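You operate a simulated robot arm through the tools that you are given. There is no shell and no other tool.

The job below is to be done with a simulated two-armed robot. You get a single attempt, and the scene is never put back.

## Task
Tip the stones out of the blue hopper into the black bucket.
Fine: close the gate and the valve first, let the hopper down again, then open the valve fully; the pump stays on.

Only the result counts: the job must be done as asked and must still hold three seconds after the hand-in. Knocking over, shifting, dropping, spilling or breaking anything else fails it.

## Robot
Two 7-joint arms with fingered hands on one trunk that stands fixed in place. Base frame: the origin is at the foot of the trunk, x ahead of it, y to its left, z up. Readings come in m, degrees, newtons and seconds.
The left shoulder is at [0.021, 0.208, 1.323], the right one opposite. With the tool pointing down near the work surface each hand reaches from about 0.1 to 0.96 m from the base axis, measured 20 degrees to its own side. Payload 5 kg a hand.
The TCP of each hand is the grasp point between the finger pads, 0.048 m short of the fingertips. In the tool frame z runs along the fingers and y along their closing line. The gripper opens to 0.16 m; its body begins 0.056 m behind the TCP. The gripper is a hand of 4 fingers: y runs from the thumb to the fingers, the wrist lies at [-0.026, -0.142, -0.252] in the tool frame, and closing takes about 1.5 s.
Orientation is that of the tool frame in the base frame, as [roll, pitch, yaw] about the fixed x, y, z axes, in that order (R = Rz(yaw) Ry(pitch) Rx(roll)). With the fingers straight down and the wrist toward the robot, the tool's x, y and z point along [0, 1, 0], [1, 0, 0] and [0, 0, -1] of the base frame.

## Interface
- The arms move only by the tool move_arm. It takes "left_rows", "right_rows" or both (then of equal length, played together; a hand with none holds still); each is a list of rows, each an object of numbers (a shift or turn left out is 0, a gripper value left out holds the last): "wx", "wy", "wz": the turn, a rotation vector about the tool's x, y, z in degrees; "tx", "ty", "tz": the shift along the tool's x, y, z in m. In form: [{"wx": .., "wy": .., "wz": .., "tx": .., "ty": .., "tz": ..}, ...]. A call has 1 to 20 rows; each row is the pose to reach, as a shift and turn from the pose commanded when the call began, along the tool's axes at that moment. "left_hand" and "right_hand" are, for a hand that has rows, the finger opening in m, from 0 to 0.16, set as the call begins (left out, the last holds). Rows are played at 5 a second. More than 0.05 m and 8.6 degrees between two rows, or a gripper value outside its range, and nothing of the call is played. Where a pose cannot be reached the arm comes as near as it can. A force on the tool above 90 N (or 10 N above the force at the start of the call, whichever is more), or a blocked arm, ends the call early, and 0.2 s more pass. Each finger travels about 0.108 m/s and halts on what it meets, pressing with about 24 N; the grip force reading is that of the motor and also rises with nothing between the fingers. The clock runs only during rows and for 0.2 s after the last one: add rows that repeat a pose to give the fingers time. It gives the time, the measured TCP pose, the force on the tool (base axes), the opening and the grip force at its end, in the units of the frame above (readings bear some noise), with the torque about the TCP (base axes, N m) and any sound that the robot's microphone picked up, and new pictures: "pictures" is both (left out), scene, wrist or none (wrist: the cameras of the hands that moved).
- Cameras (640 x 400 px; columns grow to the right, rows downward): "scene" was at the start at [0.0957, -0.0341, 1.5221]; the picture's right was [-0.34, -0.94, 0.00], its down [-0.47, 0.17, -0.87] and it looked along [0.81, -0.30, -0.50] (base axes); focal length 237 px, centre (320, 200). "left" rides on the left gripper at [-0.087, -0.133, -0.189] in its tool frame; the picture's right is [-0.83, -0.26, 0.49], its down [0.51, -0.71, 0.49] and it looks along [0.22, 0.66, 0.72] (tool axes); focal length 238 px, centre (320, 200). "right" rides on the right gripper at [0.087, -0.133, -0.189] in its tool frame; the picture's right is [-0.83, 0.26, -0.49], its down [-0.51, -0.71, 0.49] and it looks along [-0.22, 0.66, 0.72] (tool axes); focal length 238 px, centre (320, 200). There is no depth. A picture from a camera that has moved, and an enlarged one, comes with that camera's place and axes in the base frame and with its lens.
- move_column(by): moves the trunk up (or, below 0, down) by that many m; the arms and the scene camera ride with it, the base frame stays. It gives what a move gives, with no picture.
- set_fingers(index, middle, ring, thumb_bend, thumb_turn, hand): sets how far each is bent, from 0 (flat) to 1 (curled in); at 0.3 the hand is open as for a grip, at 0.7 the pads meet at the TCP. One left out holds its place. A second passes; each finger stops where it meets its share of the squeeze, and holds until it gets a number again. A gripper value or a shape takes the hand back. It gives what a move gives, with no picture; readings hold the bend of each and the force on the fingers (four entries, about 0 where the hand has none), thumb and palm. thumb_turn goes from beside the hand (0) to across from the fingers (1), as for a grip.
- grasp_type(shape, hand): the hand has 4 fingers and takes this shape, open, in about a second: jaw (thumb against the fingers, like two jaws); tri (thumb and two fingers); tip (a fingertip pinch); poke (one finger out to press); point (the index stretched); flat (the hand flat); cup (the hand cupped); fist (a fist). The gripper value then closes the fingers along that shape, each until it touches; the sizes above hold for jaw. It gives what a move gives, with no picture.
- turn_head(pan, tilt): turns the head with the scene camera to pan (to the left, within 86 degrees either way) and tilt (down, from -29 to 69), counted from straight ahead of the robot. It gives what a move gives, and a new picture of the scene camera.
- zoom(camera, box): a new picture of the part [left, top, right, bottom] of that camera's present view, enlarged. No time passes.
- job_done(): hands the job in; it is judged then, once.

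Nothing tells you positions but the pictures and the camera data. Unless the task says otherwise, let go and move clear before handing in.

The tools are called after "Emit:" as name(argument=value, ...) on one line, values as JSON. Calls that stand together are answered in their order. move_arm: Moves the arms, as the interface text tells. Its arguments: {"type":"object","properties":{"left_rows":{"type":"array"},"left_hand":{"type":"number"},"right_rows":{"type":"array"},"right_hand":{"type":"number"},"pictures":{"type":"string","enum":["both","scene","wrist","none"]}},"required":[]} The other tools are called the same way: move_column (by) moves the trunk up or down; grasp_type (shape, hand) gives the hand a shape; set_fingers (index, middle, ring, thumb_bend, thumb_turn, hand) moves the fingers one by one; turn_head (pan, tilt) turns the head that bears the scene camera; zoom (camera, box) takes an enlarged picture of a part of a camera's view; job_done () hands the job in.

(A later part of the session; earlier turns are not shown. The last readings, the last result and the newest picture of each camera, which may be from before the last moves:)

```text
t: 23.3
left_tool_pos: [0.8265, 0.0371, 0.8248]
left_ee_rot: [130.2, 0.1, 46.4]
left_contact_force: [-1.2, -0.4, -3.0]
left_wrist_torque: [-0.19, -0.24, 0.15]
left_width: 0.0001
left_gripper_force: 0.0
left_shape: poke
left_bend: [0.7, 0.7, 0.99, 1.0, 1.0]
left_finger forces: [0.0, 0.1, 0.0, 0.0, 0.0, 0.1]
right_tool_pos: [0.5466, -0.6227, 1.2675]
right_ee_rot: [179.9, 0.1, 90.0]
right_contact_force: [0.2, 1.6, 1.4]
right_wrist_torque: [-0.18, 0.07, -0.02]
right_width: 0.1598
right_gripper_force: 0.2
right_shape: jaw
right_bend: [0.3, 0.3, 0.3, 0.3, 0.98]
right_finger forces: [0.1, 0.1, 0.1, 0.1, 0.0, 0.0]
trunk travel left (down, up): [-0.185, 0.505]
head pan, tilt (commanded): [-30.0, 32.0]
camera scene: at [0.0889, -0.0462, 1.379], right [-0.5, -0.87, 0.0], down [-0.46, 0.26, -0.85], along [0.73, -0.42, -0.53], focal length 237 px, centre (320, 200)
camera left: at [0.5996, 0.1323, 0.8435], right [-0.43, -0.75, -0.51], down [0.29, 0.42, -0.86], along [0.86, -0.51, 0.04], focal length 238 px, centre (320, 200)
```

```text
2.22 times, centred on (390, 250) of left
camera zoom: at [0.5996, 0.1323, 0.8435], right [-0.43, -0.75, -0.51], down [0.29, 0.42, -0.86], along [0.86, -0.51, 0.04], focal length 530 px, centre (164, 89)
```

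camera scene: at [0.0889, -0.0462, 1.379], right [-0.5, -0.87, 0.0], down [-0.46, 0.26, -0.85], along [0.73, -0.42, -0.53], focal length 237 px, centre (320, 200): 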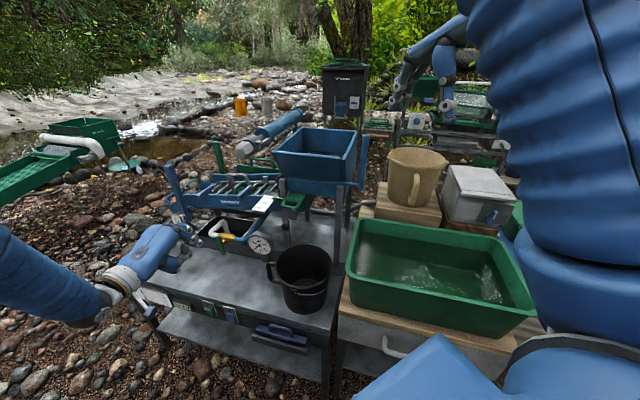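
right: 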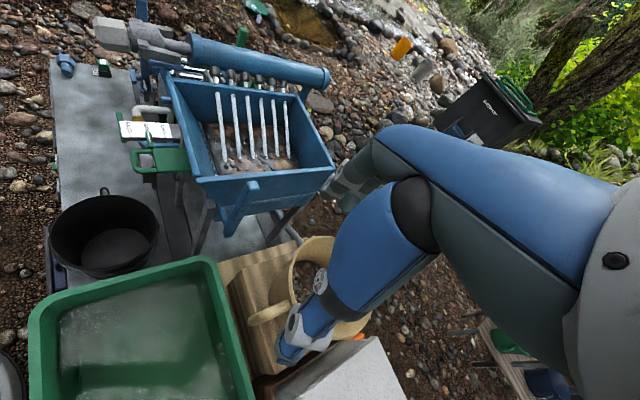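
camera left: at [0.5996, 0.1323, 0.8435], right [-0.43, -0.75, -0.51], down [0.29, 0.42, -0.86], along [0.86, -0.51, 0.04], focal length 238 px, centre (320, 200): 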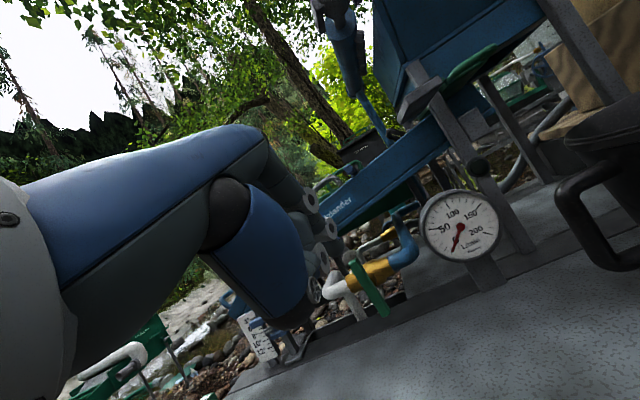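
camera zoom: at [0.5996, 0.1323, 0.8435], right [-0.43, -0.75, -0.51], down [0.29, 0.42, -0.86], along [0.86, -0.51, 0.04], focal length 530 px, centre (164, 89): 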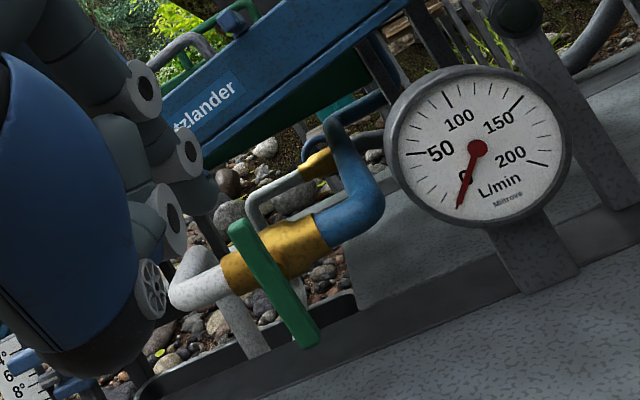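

The valve lever stands square across the pipe and the gauge reads zero. Next is the hopper: the right hand goes over the blue lever at about (0.63, -0.524, top 1.17), with its fingers to go behind the bar and its thumb in front.

Emit:
move_arm(right_rows=[{"wz": 7.25, "tx": 0.015, "ty": 0.0125, "tz": -0.02}, {"wz": 14.5, "tx": 0.03, "ty": 0.025, "tz": -0.03}, {"wz": 21.75, "tx": 0.045, "ty": 0.0375, "tz": -0.03}, {"wz": 29, "tx": 0.06, "ty": 0.05, "tz": -0.03}, {"wz": 36.25, "tx": 0.075, "ty": 0.0625, "tz": -0.03}, {"wz": 43.5, "tx": 0.09, "ty": 0.075, "tz": -0.03}], pictures="both")

Emit:
zoom(camera="right", box=[160, 100, 400, 300])

Emit:
zoom(camera="scene", box=[270, 80, 450, 220])

```text
t: 24.7
left_tool_pos: [0.8277, 0.0368, 0.8254]
left_ee_rot: [130.1, 0.0, 46.6]
left_contact_force: [-0.7, 0.5, 0.1]
left_wrist_torque: [-0.06, -0.02, -0.05]
left_width: 0.0003
left_gripper_force: 0.0
left_shape: poke
left_bend: [0.7, 0.7, 0.99, 1.0, 1.0]
left_finger forces: [0.1, 0.0, 0.0, 0.0, 0.0, 0.0]
right_tool_pos: [0.6192, -0.5335, 1.297]
right_ee_rot: [179.8, 0.1, 46.5]
right_contact_force: [0.0, 0.4, 0.0]
right_wrist_torque: [0.0, -0.01, -0.01]
right_width: 0.1599
right_gripper_force: 0.1
right_shape: jaw
right_bend: [0.3, 0.3, 0.3, 0.3, 0.97]
right_finger forces: [0.0, 0.0, 0.0, 0.0, 0.0, 0.1]
trunk travel left (down, up): [-0.185, 0.505]
head pan, tilt (commanded): [-30.0, 32.0]
camera scene: at [0.0887, -0.0467, 1.379], right [-0.5, -0.87, 0.0], down [-0.46, 0.26, -0.85], along [0.73, -0.42, -0.53], focal length 237 px, centre (320, 200)
camera right: at [0.5826, -0.3788, 1.4856], right [-0.39, -0.78, 0.49], down [-0.86, 0.12, -0.49], along [0.33, -0.61, -0.72], focal length 238 px, centre (320, 200)
```

scene: 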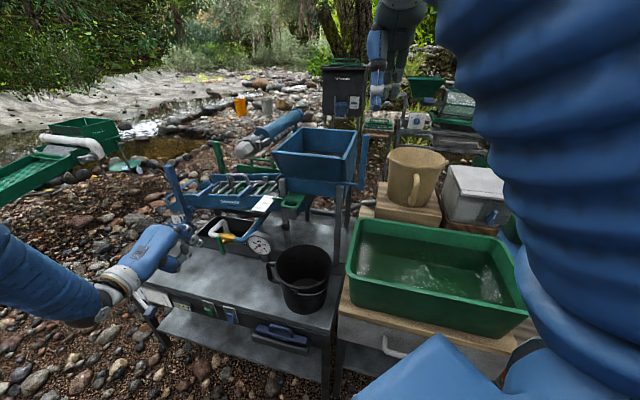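
right: 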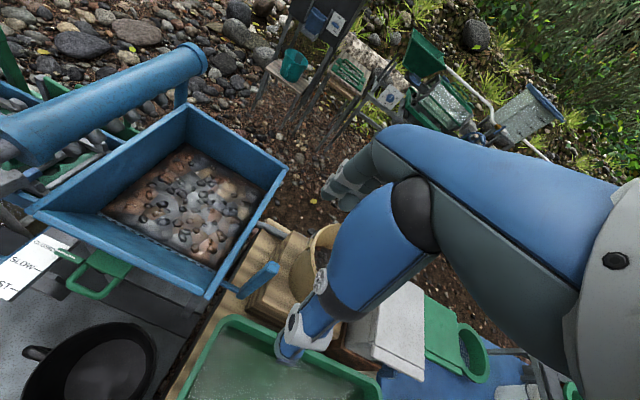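

```text
2.00 times, centred on (280, 200) of right
camera zoom: at [0.5826, -0.3788, 1.4856], right [-0.39, -0.78, 0.49], down [-0.86, 0.12, -0.49], along [0.33, -0.61, -0.72], focal length 477 px, centre (400, 200)
```

zoom: 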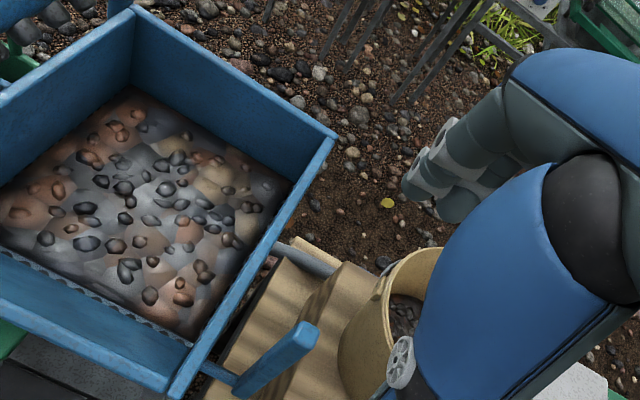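

```text
2.86 times, centred on (360, 150) of scene
camera zoom: at [0.0887, -0.0467, 1.379], right [-0.5, -0.87, 0.0], down [-0.46, 0.26, -0.85], along [0.73, -0.42, -0.53], focal length 676 px, centre (206, 343)
```

zoom: 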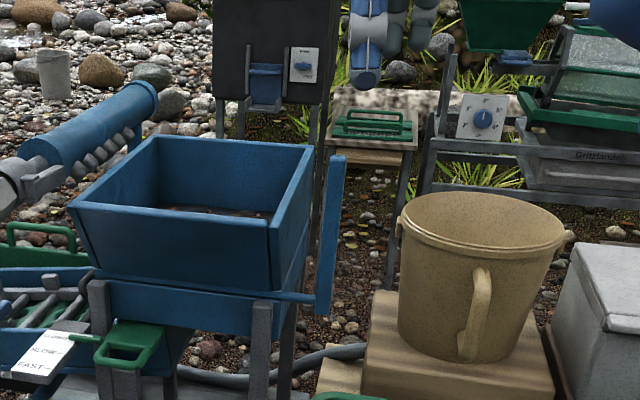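

The bar sits between thumb and fingers, about 19 mm left of the TCP. I'll lower the right hand round the bar's top end.

Emit:
move_arm(right_rows=[{"tz": 0.038}, {"tz": 0.076}, {"tz": 0.114}, {"tz": 0.15}], pictures="both")

Emit:
zoom(camera="right", box=[160, 100, 400, 400])

Emit:
zoom(camera="scene", box=[270, 80, 450, 220])

```text
t: 25.7
left_tool_pos: [0.827, 0.0353, 0.8258]
left_ee_rot: [129.9, 0.0, 46.7]
left_contact_force: [0.7, 0.0, 0.0]
left_wrist_torque: [-0.01, 0.02, -0.03]
left_width: 0.0002
left_gripper_force: 0.0
left_shape: poke
left_bend: [0.7, 0.7, 0.99, 1.0, 1.0]
left_finger forces: [0.0, 0.0, 0.0, 0.1, 0.0, 0.0]
right_tool_pos: [0.6212, -0.5342, 1.1472]
right_ee_rot: [180.0, 0.0, 46.6]
right_contact_force: [0.3, -0.2, 0.6]
right_wrist_torque: [0.05, 0.07, 0.0]
right_width: 0.1598
right_gripper_force: 0.0
right_shape: jaw
right_bend: [0.3, 0.3, 0.3, 0.3, 0.97]
right_finger forces: [0.1, 0.0, 0.0, 0.0, 0.0, 0.0]
trunk travel left (down, up): [-0.185, 0.505]
head pan, tilt (commanded): [-30.0, 32.0]
camera scene: at [0.0892, -0.0478, 1.3789], right [-0.5, -0.87, 0.0], down [-0.46, 0.27, -0.85], along [0.73, -0.42, -0.53], focal length 237 px, centre (320, 200)
camera right: at [0.5836, -0.3801, 1.3349], right [-0.39, -0.78, 0.49], down [-0.86, 0.12, -0.49], along [0.33, -0.61, -0.72], focal length 238 px, centre (320, 200)
```

scene: 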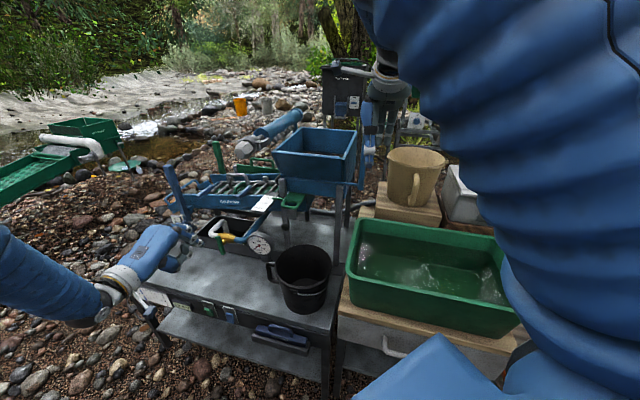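
right: 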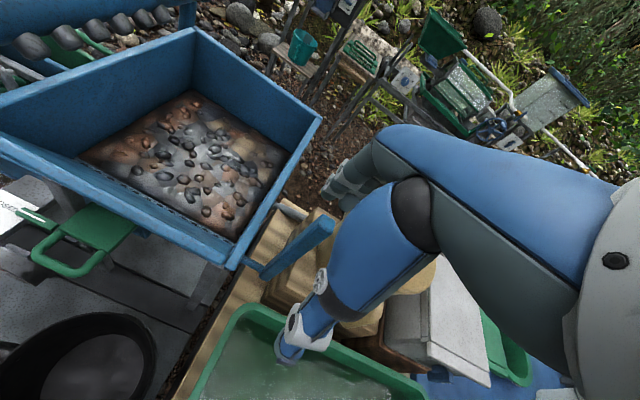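

```text
1.33 times, centred on (280, 250) of right
camera zoom: at [0.5836, -0.3801, 1.3349], right [-0.39, -0.78, 0.49], down [-0.86, 0.12, -0.49], along [0.33, -0.61, -0.72], focal length 318 px, centre (373, 133)
```

zoom: 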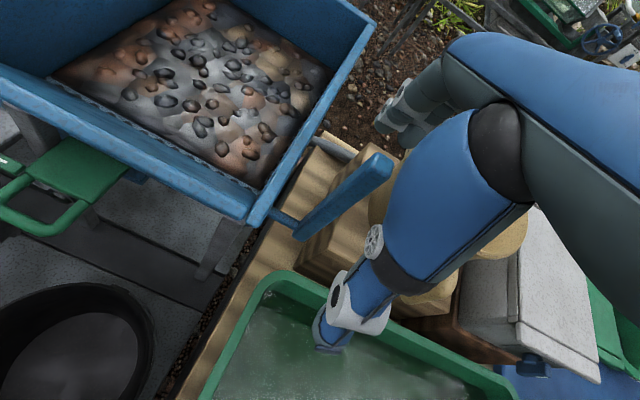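

```text
2.86 times, centred on (360, 150) of scene
camera zoom: at [0.0892, -0.0478, 1.3789], right [-0.5, -0.87, 0.0], down [-0.46, 0.27, -0.85], along [0.73, -0.42, -0.53], focal length 676 px, centre (206, 343)
```

zoom: 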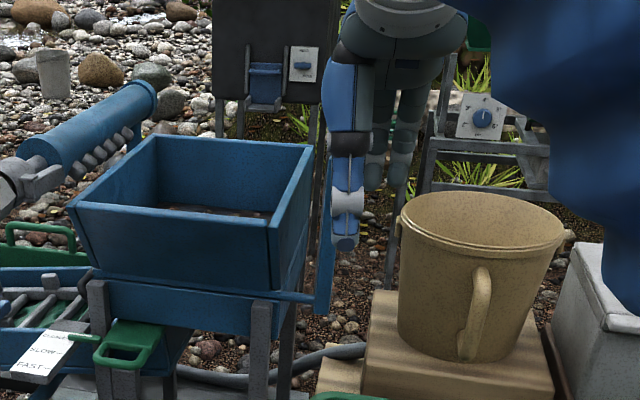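

The bar lies between thumb and fingers. I'll shift 8 mm left and close loosely round it.

Emit:
move_arm(right_rows=[{"tx": 0.008}, {"tx": 0.008}, {"tx": 0.008}, {"tx": 0.008}, {"tx": 0.008}, {"tx": 0.008}], right_hand=0.035, pictures="both")

Emit:
zoom(camera="right", box=[240, 130, 400, 330])

Emit:
zoom(camera="scene", box=[320, 80, 420, 190])

```text
t: 27.1
left_tool_pos: [0.8261, 0.035, 0.8256]
left_ee_rot: [130.0, -0.1, 46.7]
left_contact_force: [-0.7, 0.1, 0.3]
left_wrist_torque: [-0.01, 0.0, 0.04]
left_width: 0.0
left_gripper_force: 0.0
left_shape: poke
left_bend: [0.7, 0.7, 0.99, 1.0, 1.0]
left_finger forces: [0.0, 0.0, 0.0, 0.1, 0.0, 0.1]
right_tool_pos: [0.6244, -0.5279, 1.1472]
right_ee_rot: [-180.0, 0.0, 46.5]
right_contact_force: [-0.7, 0.2, -0.1]
right_wrist_torque: [-0.01, -0.04, 0.01]
right_width: 0.0355
right_gripper_force: 0.1
right_shape: jaw
right_bend: [0.73, 0.58, 0.56, 0.74, 1.0]
right_finger forces: [0.0, 0.1, 0.1, 0.0, 0.0, 0.1]
trunk travel left (down, up): [-0.185, 0.505]
head pan, tilt (commanded): [-30.0, 32.0]
camera scene: at [0.0884, -0.0475, 1.379], right [-0.5, -0.87, 0.0], down [-0.46, 0.26, -0.85], along [0.73, -0.42, -0.53], focal length 237 px, centre (320, 200)
camera right: at [0.5887, -0.3745, 1.3356], right [-0.39, -0.78, 0.49], down [-0.86, 0.12, -0.49], along [0.33, -0.61, -0.72], focal length 238 px, centre (320, 200)
```

scene: 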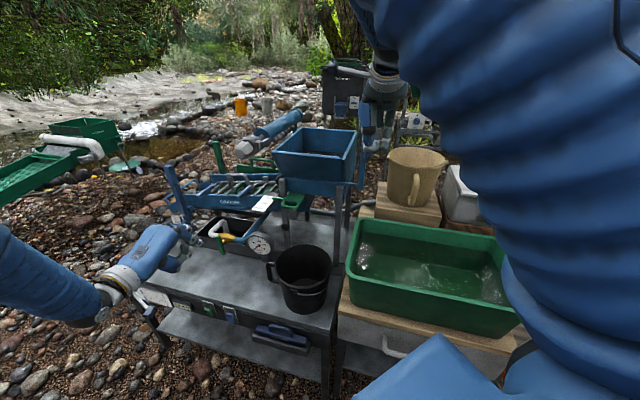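
right: 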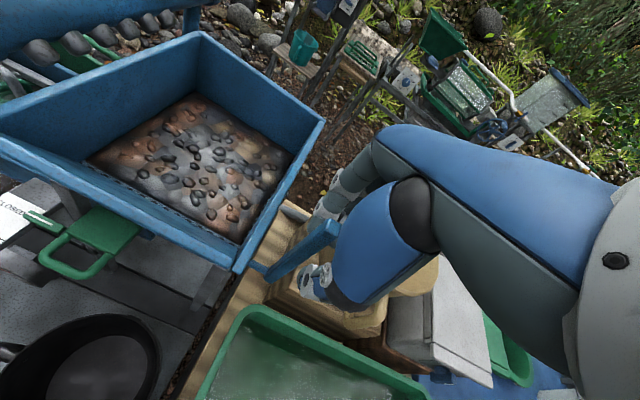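

```text
2.00 times, centred on (320, 230) of right
camera zoom: at [0.5887, -0.3745, 1.3356], right [-0.39, -0.78, 0.49], down [-0.86, 0.12, -0.49], along [0.33, -0.61, -0.72], focal length 477 px, centre (320, 140)
```

zoom: 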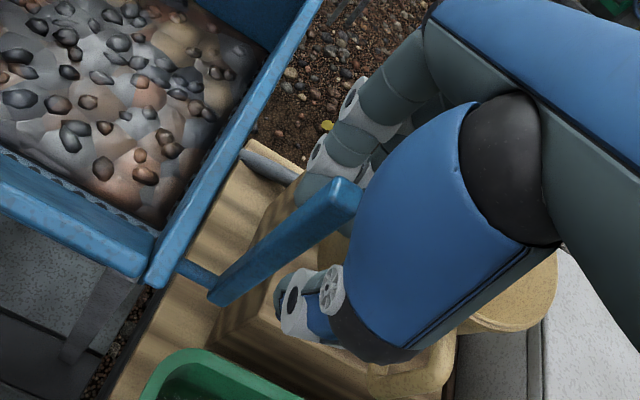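

```text
3.64 times, centred on (370, 135) of scene
camera zoom: at [0.0884, -0.0475, 1.379], right [-0.5, -0.87, 0.0], down [-0.46, 0.26, -0.85], along [0.73, -0.42, -0.53], focal length 861 px, centre (138, 436)
```

zoom: 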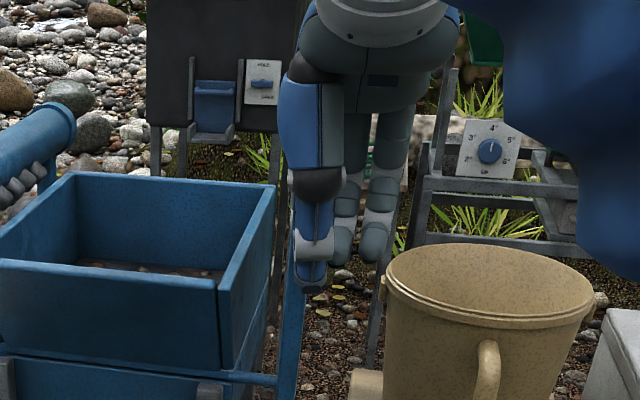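

The bar is between thumb and fingers but near the thumb's edge. I'll shift a little more to the left and close to a light squeeze.

Emit:
move_arm(right_rows=[{"tx": 0.008}, {"tx": 0.008}, {"tx": 0.008}, {"tx": 0.008}], right_hand=0.02, pictures="none")

Emit:
zoom(camera="right", box=[240, 130, 400, 330])

Emit:
zoom(camera="scene", box=[320, 80, 420, 190])

```text
t: 28.1
left_tool_pos: [0.827, 0.037, 0.8243]
left_ee_rot: [130.0, 0.1, 46.6]
left_contact_force: [0.5, -0.5, -0.8]
left_wrist_torque: [-0.02, 0.02, -0.01]
left_width: 0.0
left_gripper_force: 0.1
left_shape: poke
left_bend: [0.7, 0.7, 0.99, 1.0, 1.0]
left_finger forces: [0.0, 0.1, 0.0, 0.0, 0.0, 0.0]
right_tool_pos: [0.6302, -0.523, 1.1461]
right_ee_rot: [180.0, -0.1, 46.6]
right_contact_force: [0.1, -1.3, 0.2]
right_wrist_torque: [-0.07, 0.01, -0.02]
right_width: 0.0203
right_gripper_force: 0.1
right_shape: jaw
right_bend: [0.72, 0.63, 0.62, 0.74, 1.0]
right_finger forces: [1.0, 0.0, 0.0, 0.0, 0.0, 0.0]
trunk travel left (down, up): [-0.185, 0.505]
head pan, tilt (commanded): [-30.0, 32.0]
```

```text
2.00 times, centred on (320, 230) of right
camera zoom: at [0.5944, -0.369, 1.3354], right [-0.39, -0.78, 0.49], down [-0.86, 0.12, -0.49], along [0.33, -0.61, -0.72], focal length 477 px, centre (320, 140)
```

zoom: 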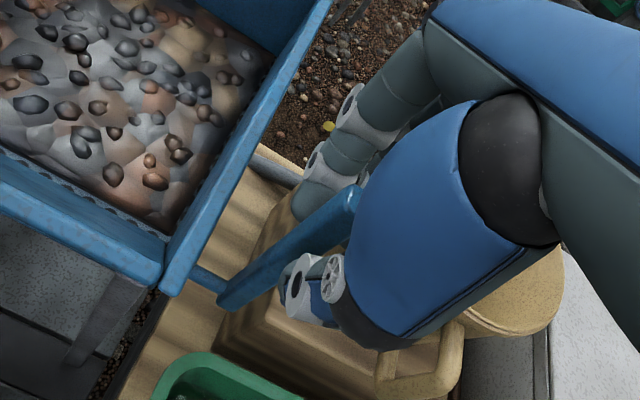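

```text
3.64 times, centred on (370, 135) of scene
camera zoom: at [0.0885, -0.0477, 1.379], right [-0.5, -0.87, 0.0], down [-0.46, 0.27, -0.85], along [0.73, -0.42, -0.53], focal length 861 px, centre (138, 436)
```

zoom: 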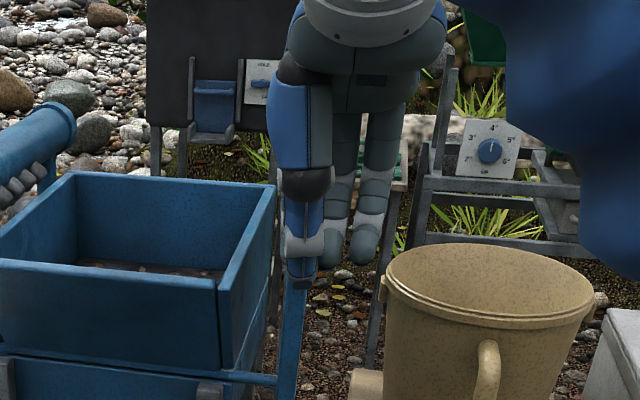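

The index is bent more than the other fingers, so I'll zoom closer on the grip before pulling.

Emit:
zoom(camera="right", box=[290, 160, 350, 240])

Emit:
zoom(camera="scene", box=[340, 100, 390, 180])

```text
5.00 times, centred on (320, 200) of right
camera zoom: at [0.5944, -0.369, 1.3354], right [-0.39, -0.78, 0.49], down [-0.86, 0.12, -0.49], along [0.33, -0.61, -0.72], focal length 1192 px, centre (320, 200)
```

zoom: 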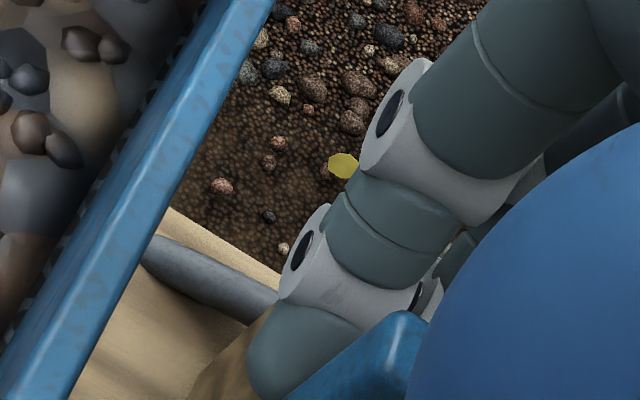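

```text
5.00 times, centred on (365, 140) of scene
camera zoom: at [0.0885, -0.0477, 1.379], right [-0.5, -0.87, 0.0], down [-0.46, 0.27, -0.85], along [0.73, -0.42, -0.53], focal length 1183 px, centre (95, 500)
```

zoom: 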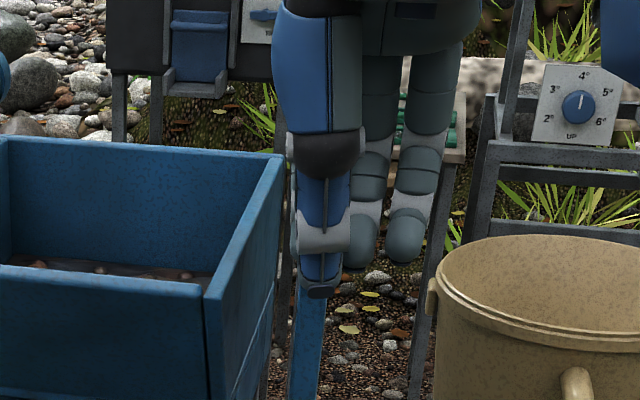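

The right index is at +16 mm from the tool axis and the middle at -16 mm, so the bar only meets the index. I'll open, shift left 11 mm so the bar sits between the two, and close again.

Emit:
move_arm(right_rows=[{}, {}, {}, {"tx": 0.005}, {"tx": 0.011}, {"tx": 0.011}], right_hand=0.08, pictures="none")

Emit:
move_arm(right_rows=[{}, {}, {}, {}, {}, {}], right_hand=0.01, pictures="none")

Emit:
zoom(camera="right", box=[260, 150, 360, 280])

Emit:
zoom(camera="scene", box=[340, 100, 390, 180])

```text
t: 29.5
left_tool_pos: [0.8266, 0.0365, 0.8258]
left_ee_rot: [130.1, 0.0, 46.5]
left_contact_force: [-0.1, 0.9, 0.0]
left_wrist_torque: [0.01, -0.02, 0.04]
left_width: 0.0
left_gripper_force: 0.1
left_shape: poke
left_bend: [0.7, 0.7, 0.99, 1.0, 1.0]
left_finger forces: [0.0, 0.1, 0.1, 0.0, 0.0, 0.0]
right_tool_pos: [0.639, -0.5158, 1.1469]
right_ee_rot: [180.0, -0.1, 46.6]
right_contact_force: [-0.3, 0.3, -0.1]
right_wrist_torque: [0.02, 0.01, 0.0]
right_width: 0.0797
right_gripper_force: 0.1
right_shape: jaw
right_bend: [0.74, 0.45, 0.42, 0.7, 1.0]
right_finger forces: [0.0, 0.0, 0.0, 0.1, 0.0, 0.0]
trunk travel left (down, up): [-0.185, 0.505]
head pan, tilt (commanded): [-30.0, 32.0]
```

```text
t: 30.9
left_tool_pos: [0.8271, 0.037, 0.8243]
left_ee_rot: [130.0, 0.0, 46.7]
left_contact_force: [0.1, 0.4, -0.4]
left_wrist_torque: [0.01, 0.01, 0.02]
left_width: 0.0001
left_gripper_force: 0.1
left_shape: poke
left_bend: [0.7, 0.7, 0.99, 1.0, 1.0]
left_finger forces: [0.0, 0.1, 0.1, 0.0, 0.0, 0.0]
right_tool_pos: [0.6389, -0.5154, 1.1466]
right_ee_rot: [179.9, -0.1, 46.5]
right_contact_force: [5.3, -4.1, 3.2]
right_wrist_torque: [-0.2, -0.19, 0.06]
right_width: 0.0106
right_gripper_force: 0.0
right_shape: jaw
right_bend: [0.71, 0.65, 0.66, 0.72, 1.0]
right_finger forces: [1.4, 5.0, 0.0, 0.0, 0.4, 0.1]
trunk travel left (down, up): [-0.185, 0.505]
head pan, tilt (commanded): [-30.0, 32.0]
```

```text
3.08 times, centred on (310, 215) of right
camera zoom: at [0.6018, -0.3617, 1.3357], right [-0.39, -0.78, 0.49], down [-0.86, 0.12, -0.49], along [0.33, -0.61, -0.72], focal length 733 px, centre (351, 154)
```

zoom: 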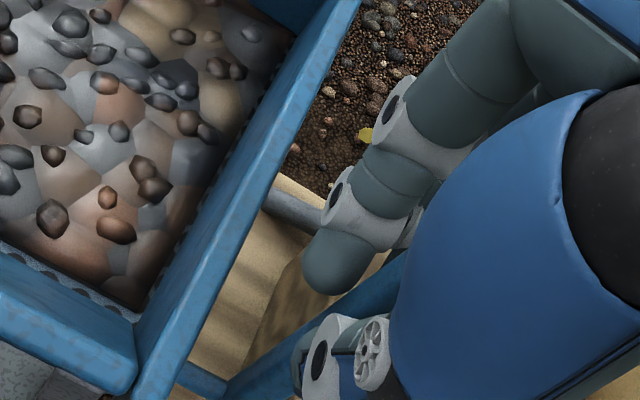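

```text
5.00 times, centred on (365, 140) of scene
camera zoom: at [0.0887, -0.0478, 1.379], right [-0.5, -0.87, 0.0], down [-0.46, 0.27, -0.85], along [0.73, -0.42, -0.53], focal length 1183 px, centre (95, 500)
```

zoom: 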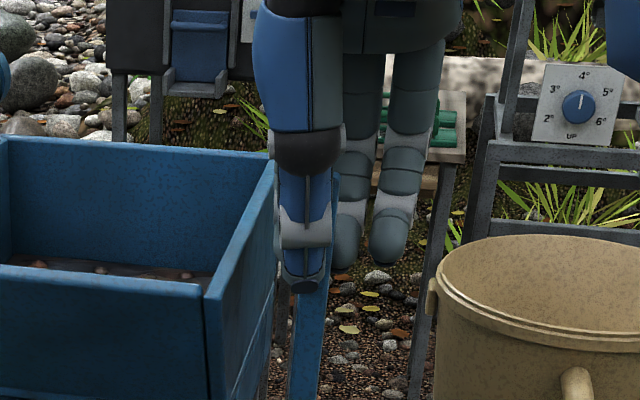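

Index and middle are now behind the bar with the thumb in front. I'll start pulling it forward along its arc, gently at first.

Emit:
move_arm(right_rows=[{"wx": -2, "ty": -0.0049, "tz": 0.0001}, {"wx": -4, "ty": -0.0099, "tz": 0.0003}, {"wx": -6, "ty": -0.0148, "tz": 0.0008}, {"wx": -8, "ty": -0.0197, "tz": 0.0014}, {"wx": -10, "ty": -0.0246, "tz": 0.0022}], right_hand=0.01, pictures="both")

Emit:
zoom(camera="scene", box=[250, 100, 410, 220])

```text
t: 32.1
left_tool_pos: [0.8272, 0.0358, 0.8251]
left_ee_rot: [130.0, 0.0, 46.6]
left_contact_force: [0.1, 0.7, 0.2]
left_wrist_torque: [-0.01, 0.01, -0.03]
left_width: 0.0
left_gripper_force: 0.0
left_shape: poke
left_bend: [0.7, 0.7, 0.99, 1.0, 1.0]
left_finger forces: [0.0, 0.0, 0.0, 0.0, 0.1, 0.0]
right_tool_pos: [0.6211, -0.4974, 1.144]
right_ee_rot: [169.9, 0.0, 46.6]
right_contact_force: [8.1, -7.7, 6.7]
right_wrist_torque: [-0.44, -0.33, 0.12]
right_width: 0.0117
right_gripper_force: 0.0
right_shape: jaw
right_bend: [0.71, 0.62, 0.66, 0.72, 1.0]
right_finger forces: [3.9, 9.0, 0.1, 0.0, 0.0, 0.0]
trunk travel left (down, up): [-0.185, 0.505]
head pan, tilt (commanded): [-30.0, 32.0]
camera scene: at [0.0887, -0.0479, 1.379], right [-0.5, -0.87, 0.0], down [-0.46, 0.27, -0.85], along [0.73, -0.42, -0.53], focal length 237 px, centre (320, 200)
camera right: at [0.5624, -0.3234, 1.3075], right [-0.45, -0.72, 0.52], down [-0.79, 0.05, -0.61], along [0.41, -0.69, -0.6], focal length 238 px, centre (320, 200)
```

scene: 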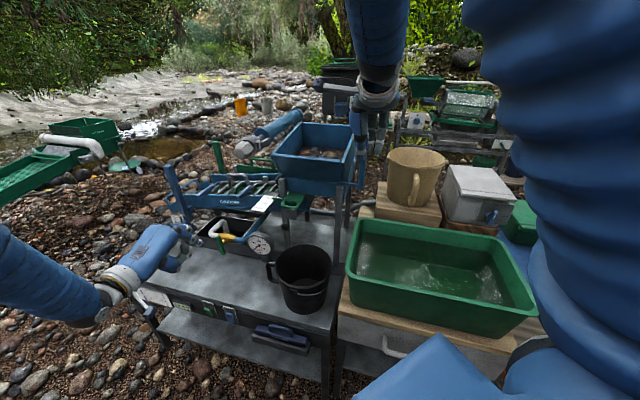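
right: 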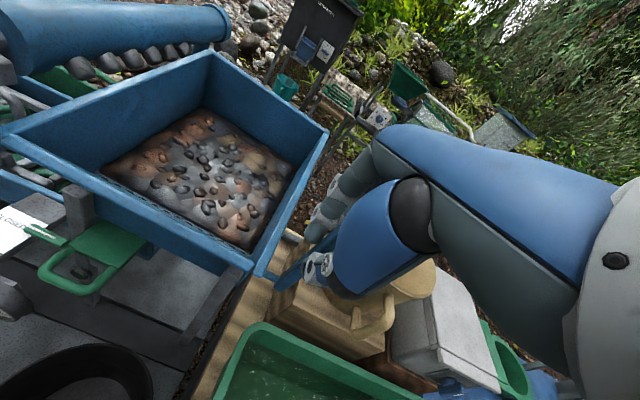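

```text
3.33 times, centred on (330, 160) of scene
camera zoom: at [0.0887, -0.0479, 1.379], right [-0.5, -0.87, 0.0], down [-0.46, 0.27, -0.85], along [0.73, -0.42, -0.53], focal length 789 px, centre (287, 333)
```

zoom: 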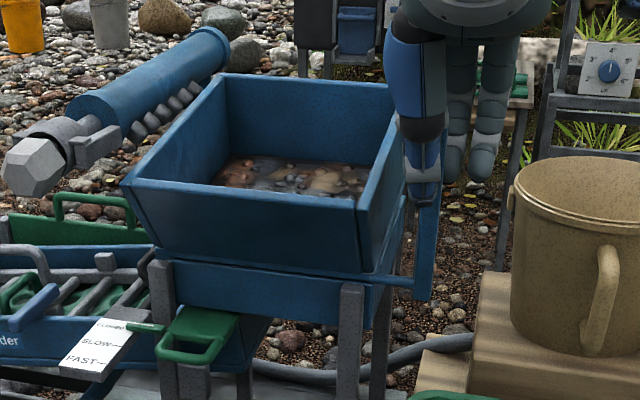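

The hopper is tipping forward about its front edge with only about 13 N. I'll go on along the arc to roughly 40°, watching the stones.

Emit:
move_arm(right_rows=[{"wx": -3, "ty": -0.0074, "tz": 0.0002}, {"wx": -6, "ty": -0.0148, "tz": 0.0008}, {"wx": -9, "ty": -0.0222, "tz": 0.0017}, {"wx": -12, "ty": -0.0294, "tz": 0.0031}, {"wx": -15, "ty": -0.0366, "tz": 0.0048}, {"wx": -18, "ty": -0.0438, "tz": 0.0069}, {"wx": -21, "ty": -0.0507, "tz": 0.0094}, {"wx": -24, "ty": -0.0576, "tz": 0.0122}, {"wx": -27, "ty": -0.0643, "tz": 0.0154}, {"wx": -30, "ty": -0.0708, "tz": 0.019}], right_hand=0.01, pictures="both")

Emit:
zoom(camera="scene", box=[230, 100, 410, 310])

Emit:
zoom(camera="right", box=[0, 60, 360, 400])

```text
t: 34.3
left_tool_pos: [0.8276, 0.0361, 0.8245]
left_ee_rot: [130.0, 0.1, 46.6]
left_contact_force: [0.9, 0.1, -0.4]
left_wrist_torque: [0.03, -0.04, -0.02]
left_width: 0.0002
left_gripper_force: 0.1
left_shape: poke
left_bend: [0.7, 0.7, 0.99, 1.0, 1.0]
left_finger forces: [0.0, 0.1, 0.1, 0.1, 0.1, 0.0]
right_tool_pos: [0.5724, -0.4506, 1.1136]
right_ee_rot: [139.9, 0.0, 46.7]
right_contact_force: [12.6, 3.3, 6.6]
right_wrist_torque: [-0.21, -0.32, 0.52]
right_width: 0.0115
right_gripper_force: 0.1
right_shape: jaw
right_bend: [0.71, 0.63, 0.66, 0.72, 1.0]
right_finger forces: [12.2, 7.5, 0.0, 0.0, 0.0, 0.1]
trunk travel left (down, up): [-0.185, 0.505]
head pan, tilt (commanded): [-30.0, 32.0]
camera scene: at [0.0891, -0.0466, 1.379], right [-0.5, -0.87, 0.0], down [-0.46, 0.26, -0.85], along [0.73, -0.42, -0.53], focal length 237 px, centre (320, 200)
camera right: at [0.4698, -0.2351, 1.1727], right [-0.66, -0.53, 0.54], down [-0.51, -0.21, -0.83], along [0.55, -0.82, -0.13], focal length 238 px, centre (320, 200)
```

scene: 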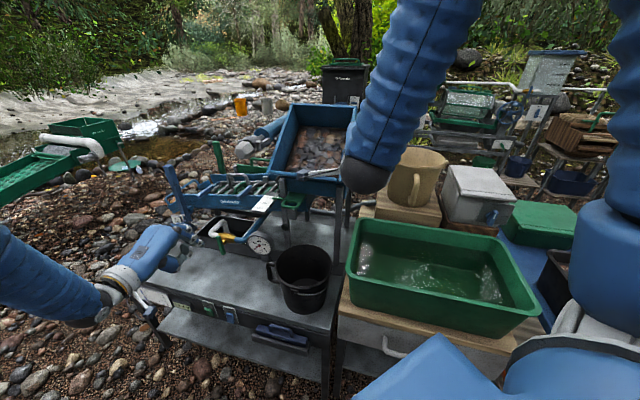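
right: 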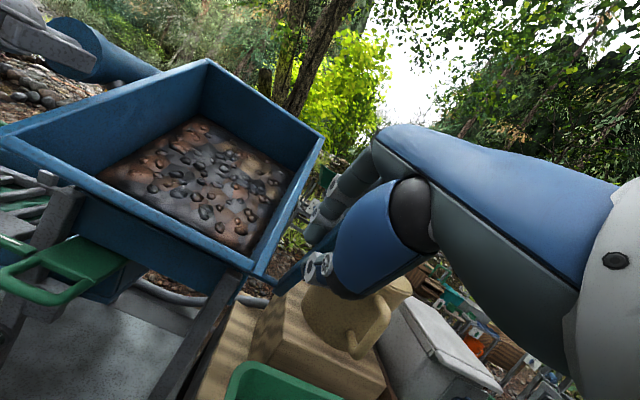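

```text
1.90 times, centred on (320, 205) of scene
camera zoom: at [0.0891, -0.0466, 1.379], right [-0.5, -0.87, 0.0], down [-0.46, 0.26, -0.85], along [0.73, -0.42, -0.53], focal length 451 px, centre (320, 190)
```

zoom: 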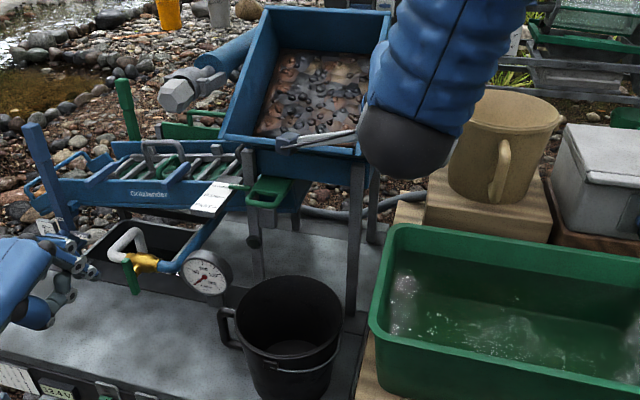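

```text
1.18 times, centred on (180, 230) of right
camera zoom: at [0.4698, -0.2351, 1.1727], right [-0.66, -0.53, 0.54], down [-0.51, -0.21, -0.83], along [0.55, -0.82, -0.13], focal length 280 px, centre (485, 165)
```

zoom: 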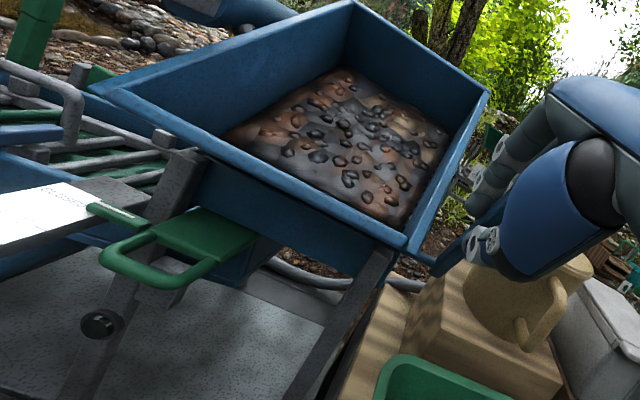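

The stones still lie still at 40°, so I'll go on to 60°, easing slightly left to relieve the side load on the index.

Emit:
move_arm(right_rows=[{"wx": -3, "ty": -0.0074, "tz": 0.0002, "tx": 0.002}, {"wx": -6, "ty": -0.0148, "tz": 0.0008, "tx": 0.003}, {"wx": -9, "ty": -0.0222, "tz": 0.0017, "tx": 0.004}, {"wx": -12, "ty": -0.0294, "tz": 0.0031, "tx": 0.005}, {"wx": -15, "ty": -0.0366, "tz": 0.0048, "tx": 0.005}, {"wx": -18, "ty": -0.0438, "tz": 0.0069, "tx": 0.006}, {"wx": -20, "ty": -0.0484, "tz": 0.0085, "tx": 0.006}], right_hand=0.01, pictures="both")

Emit:
zoom(camera="scene", box=[230, 100, 410, 310])

Emit:
zoom(camera="right", box=[0, 60, 360, 400])

```text
t: 35.9
left_tool_pos: [0.8264, 0.0364, 0.8243]
left_ee_rot: [130.1, 0.0, 46.6]
left_contact_force: [0.1, -0.6, 1.1]
left_wrist_torque: [0.0, 0.02, 0.02]
left_width: 0.0
left_gripper_force: 0.0
left_shape: poke
left_bend: [0.7, 0.7, 0.99, 1.0, 1.0]
left_finger forces: [0.0, 0.0, 0.0, 0.0, 0.1, 0.1]
right_tool_pos: [0.5636, -0.4239, 1.0718]
right_ee_rot: [119.9, 0.0, 46.5]
right_contact_force: [6.0, -3.8, 4.1]
right_wrist_torque: [-0.18, -0.09, 0.18]
right_width: 0.0108
right_gripper_force: 0.0
right_shape: jaw
right_bend: [0.71, 0.63, 0.66, 0.72, 1.0]
right_finger forces: [0.0, 7.1, 0.0, 0.0, 0.1, 0.0]
right hand out of reach, approached as far as the arm can: row 1, 2, 3, 4, 5, 6, 7
trunk travel left (down, up): [-0.185, 0.505]
head pan, tilt (commanded): [-30.0, 32.0]
camera scene: at [0.0889, -0.0475, 1.3789], right [-0.5, -0.87, 0.0], down [-0.46, 0.26, -0.85], along [0.73, -0.42, -0.53], focal length 237 px, centre (320, 200)
camera right: at [0.4562, -0.2033, 1.0515], right [-0.79, -0.41, 0.47], down [-0.3, -0.42, -0.86], along [0.54, -0.81, 0.21], focal length 238 px, centre (320, 200)
```

scene: 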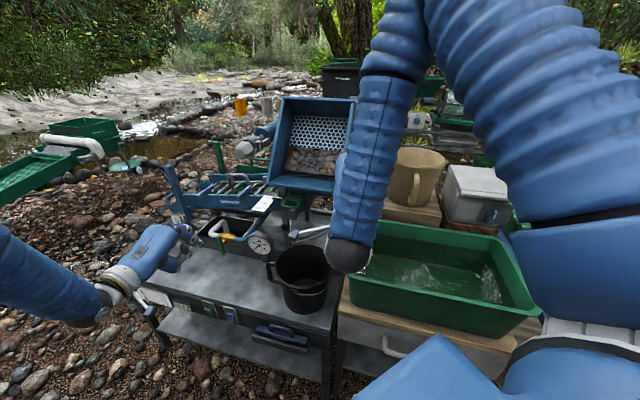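
right: 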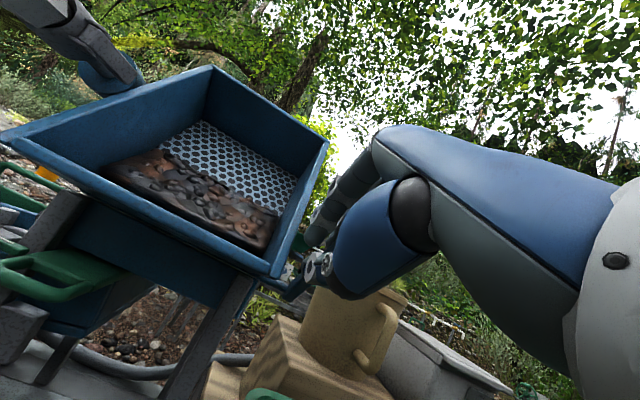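

```text
1.90 times, centred on (320, 205) of scene
camera zoom: at [0.0889, -0.0475, 1.3789], right [-0.5, -0.87, 0.0], down [-0.46, 0.26, -0.85], along [0.73, -0.42, -0.53], focal length 451 px, centre (320, 190)
```

zoom: 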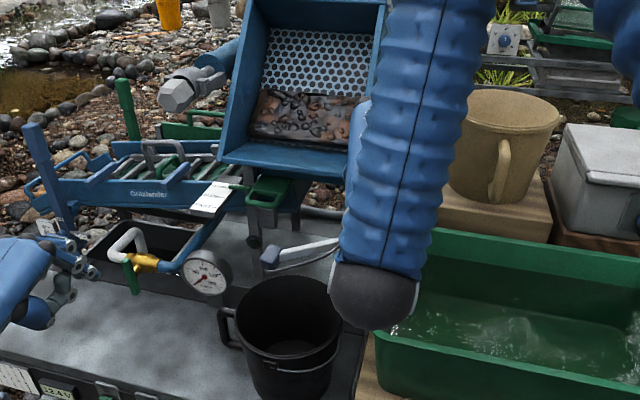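

```text
1.18 times, centred on (180, 230) of right
camera zoom: at [0.4562, -0.2033, 1.0515], right [-0.79, -0.41, 0.47], down [-0.3, -0.42, -0.86], along [0.54, -0.81, 0.21], focal length 280 px, centre (485, 165)
```

zoom: 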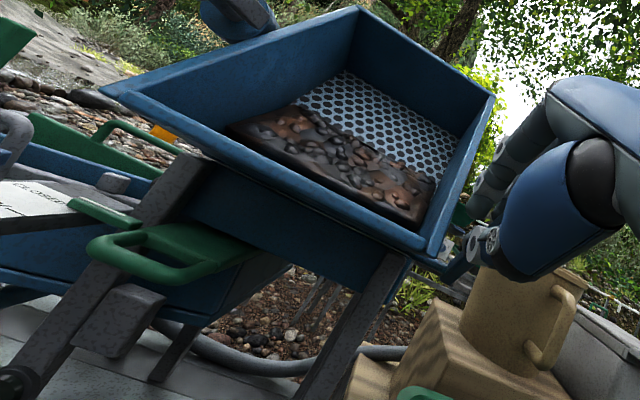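

The stones have slumped toward the front wall at about 60°. I'll look closely at the heap, the lip and the bucket before pouring.

Emit:
zoom(camera="right", box=[60, 80, 300, 260])

Emit:
zoom(camera="scene", box=[250, 90, 370, 200])

Emit:
zoom(camera="scene", box=[240, 170, 360, 330])

Emit:
zoom(camera="left", box=[340, 0, 640, 280])

```text
2.22 times, centred on (180, 170) of right
camera zoom: at [0.4562, -0.2033, 1.0515], right [-0.79, -0.41, 0.47], down [-0.3, -0.42, -0.86], along [0.54, -0.81, 0.21], focal length 530 px, centre (631, 267)
```

zoom: 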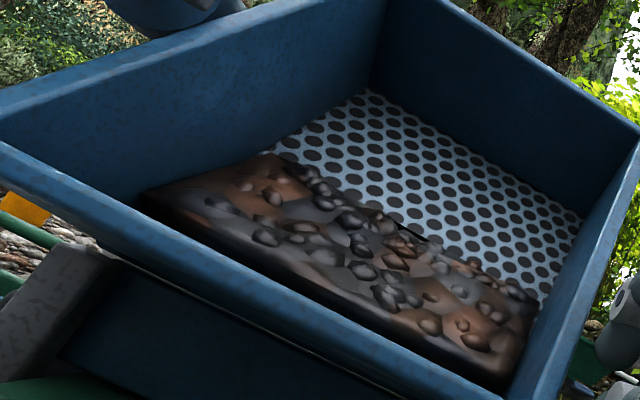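

```text
3.64 times, centred on (310, 145) of scene
camera zoom: at [0.0889, -0.0475, 1.3789], right [-0.5, -0.87, 0.0], down [-0.46, 0.26, -0.85], along [0.73, -0.42, -0.53], focal length 861 px, centre (356, 400)
```

zoom: 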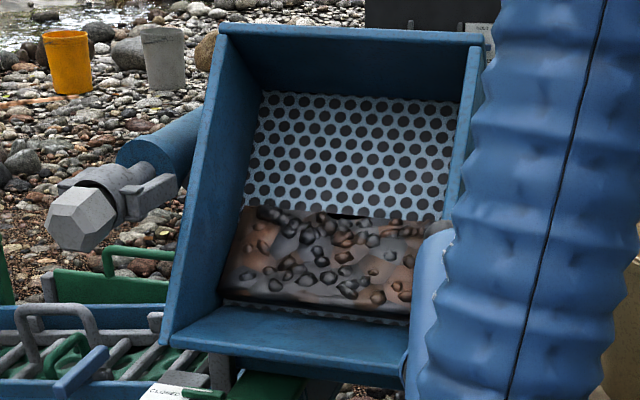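

```text
2.50 times, centred on (300, 250) of scene
camera zoom: at [0.0889, -0.0475, 1.3789], right [-0.5, -0.87, 0.0], down [-0.46, 0.26, -0.85], along [0.73, -0.42, -0.53], focal length 592 px, centre (370, 75)
```

zoom: 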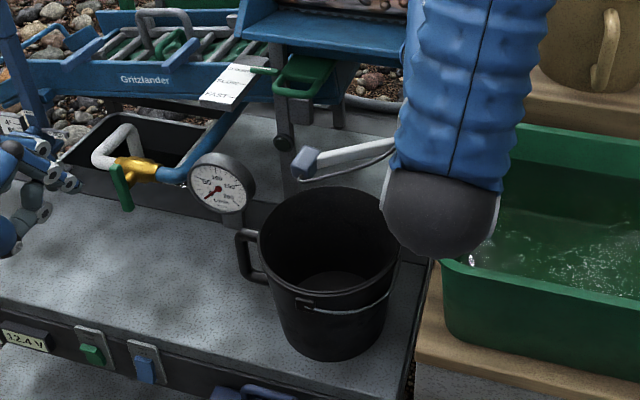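

```text
1.43 times, centred on (490, 140) of left
camera zoom: at [0.6004, 0.1317, 0.8441], right [-0.42, -0.75, -0.51], down [0.29, 0.42, -0.86], along [0.86, -0.51, 0.04], focal length 340 px, centre (77, 286)
```

zoom: 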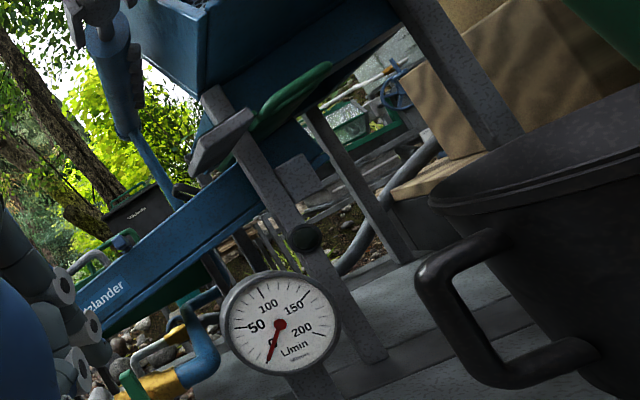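

The heap now looks shorter than before, so I'll check whether any stones are already in the bucket or on the bench.

Emit:
zoom(camera="scene", box=[265, 235, 345, 305])

Emit:
zoom(camera="scene", box=[270, 190, 360, 260])

```text
5.71 times, centred on (305, 270) of scene
camera zoom: at [0.0889, -0.0475, 1.3789], right [-0.5, -0.87, 0.0], down [-0.46, 0.26, -0.85], along [0.73, -0.42, -0.53], focal length 1352 px, centre (406, -200)
```

zoom: 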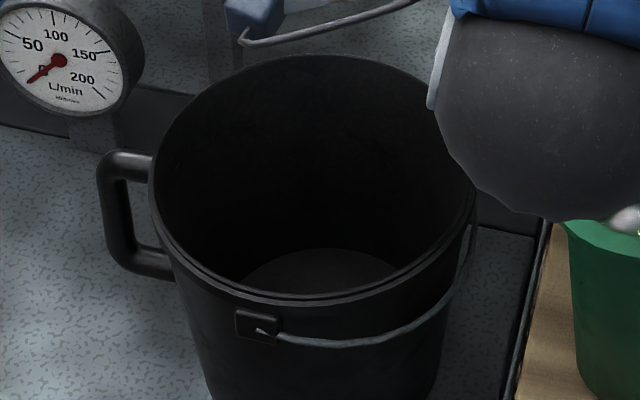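

```text
5.71 times, centred on (315, 225) of scene
camera zoom: at [0.0889, -0.0475, 1.3789], right [-0.5, -0.87, 0.0], down [-0.46, 0.26, -0.85], along [0.73, -0.42, -0.53], focal length 1352 px, centre (349, 57)
```

zoom: 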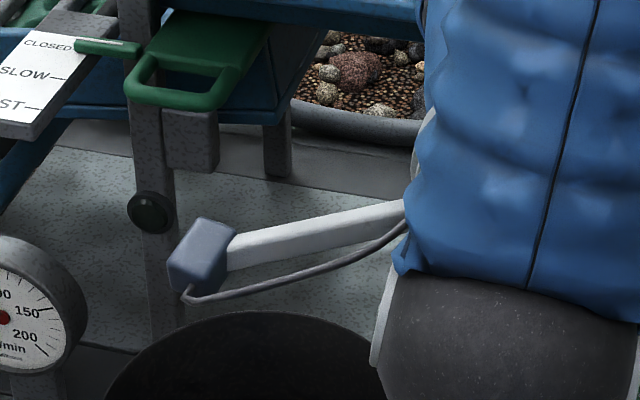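

The bucket is still empty and nothing is on the bench, so the heap has only slumped forward. I'll go on to about 75° and look again.

Emit:
move_arm(right_rows=[{"wx": -3, "ty": -0.0074, "tz": 0.0002}, {"wx": -6, "ty": -0.0148, "tz": 0.0008}, {"wx": -9, "ty": -0.0222, "tz": 0.0017}, {"wx": -12, "ty": -0.0294, "tz": 0.0031}, {"wx": -15, "ty": -0.0366, "tz": 0.0048}], right_hand=0.01, pictures="both")

Emit:
zoom(camera="scene", box=[230, 90, 410, 310])

Emit:
zoom(camera="right", box=[0, 60, 360, 400])

```text
t: 36.9
left_tool_pos: [0.825, 0.0425, 0.8262]
left_ee_rot: [130.1, -0.2, 47.0]
left_contact_force: [1.4, 2.0, -1.6]
left_wrist_torque: [-0.24, -0.02, -0.23]
left_width: 0.0
left_gripper_force: 0.0
left_shape: poke
left_bend: [0.7, 0.7, 0.99, 1.0, 1.0]
left_finger forces: [0.0, 0.1, 0.1, 0.1, 0.0, 0.0]
right_tool_pos: [0.609, -0.442, 1.0946]
right_ee_rot: [110.3, 2.4, 43.2]
right_contact_force: [-48.9, -61.9, -1.9]
right_wrist_torque: [0.45, 0.28, -2.52]
right_width: 0.0095
right_gripper_force: 0.2
right_shape: jaw
right_bend: [0.71, 0.66, 0.66, 0.72, 1.0]
right_finger forces: [68.5, 0.1, 2.0, 0.1, 7.2, 0.0]
right hand out of reach, approached as far as the arm can: row 1, 2, 3, 4, 5
trunk travel left (down, up): [-0.185, 0.505]
head pan, tilt (commanded): [-30.0, 32.0]
stopped in row 5 (right hand): the force on the tool passed its limit at 102 N (the readings are from after the stop); the commanded pose is now the measured one
camera scene: at [0.0846, -0.0512, 1.3791], right [-0.5, -0.86, 0.0], down [-0.46, 0.27, -0.85], along [0.73, -0.43, -0.53], focal length 237 px, centre (320, 200)
camera right: at [0.5171, -0.2221, 1.0315], right [-0.85, -0.29, 0.45], down [-0.25, -0.53, -0.81], along [0.47, -0.8, 0.37], focal length 238 px, centre (320, 200)
```

scene: 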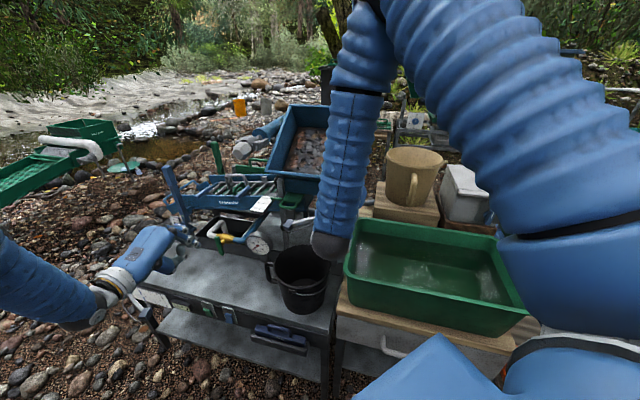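
right: 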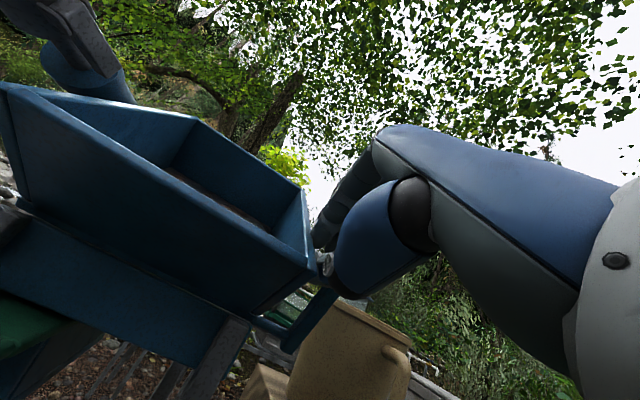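

```text
1.82 times, centred on (320, 200) of scene
camera zoom: at [0.0846, -0.0512, 1.3791], right [-0.5, -0.86, 0.0], down [-0.46, 0.27, -0.85], along [0.73, -0.43, -0.53], focal length 430 px, centre (320, 200)
```

zoom: 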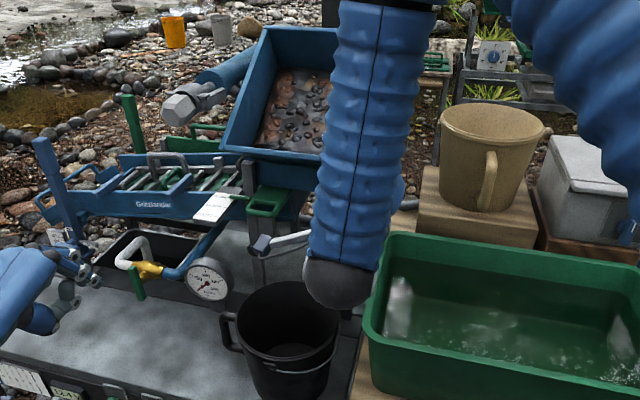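

```text
1.18 times, centred on (180, 230) of right
camera zoom: at [0.5171, -0.2221, 1.0315], right [-0.85, -0.29, 0.45], down [-0.25, -0.53, -0.81], along [0.47, -0.8, 0.37], focal length 280 px, centre (485, 165)
```

zoom: 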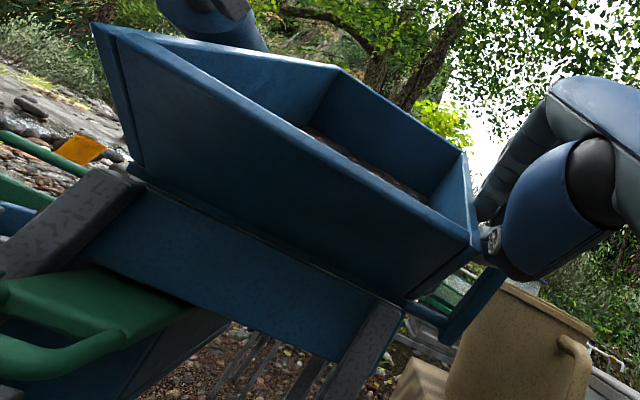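

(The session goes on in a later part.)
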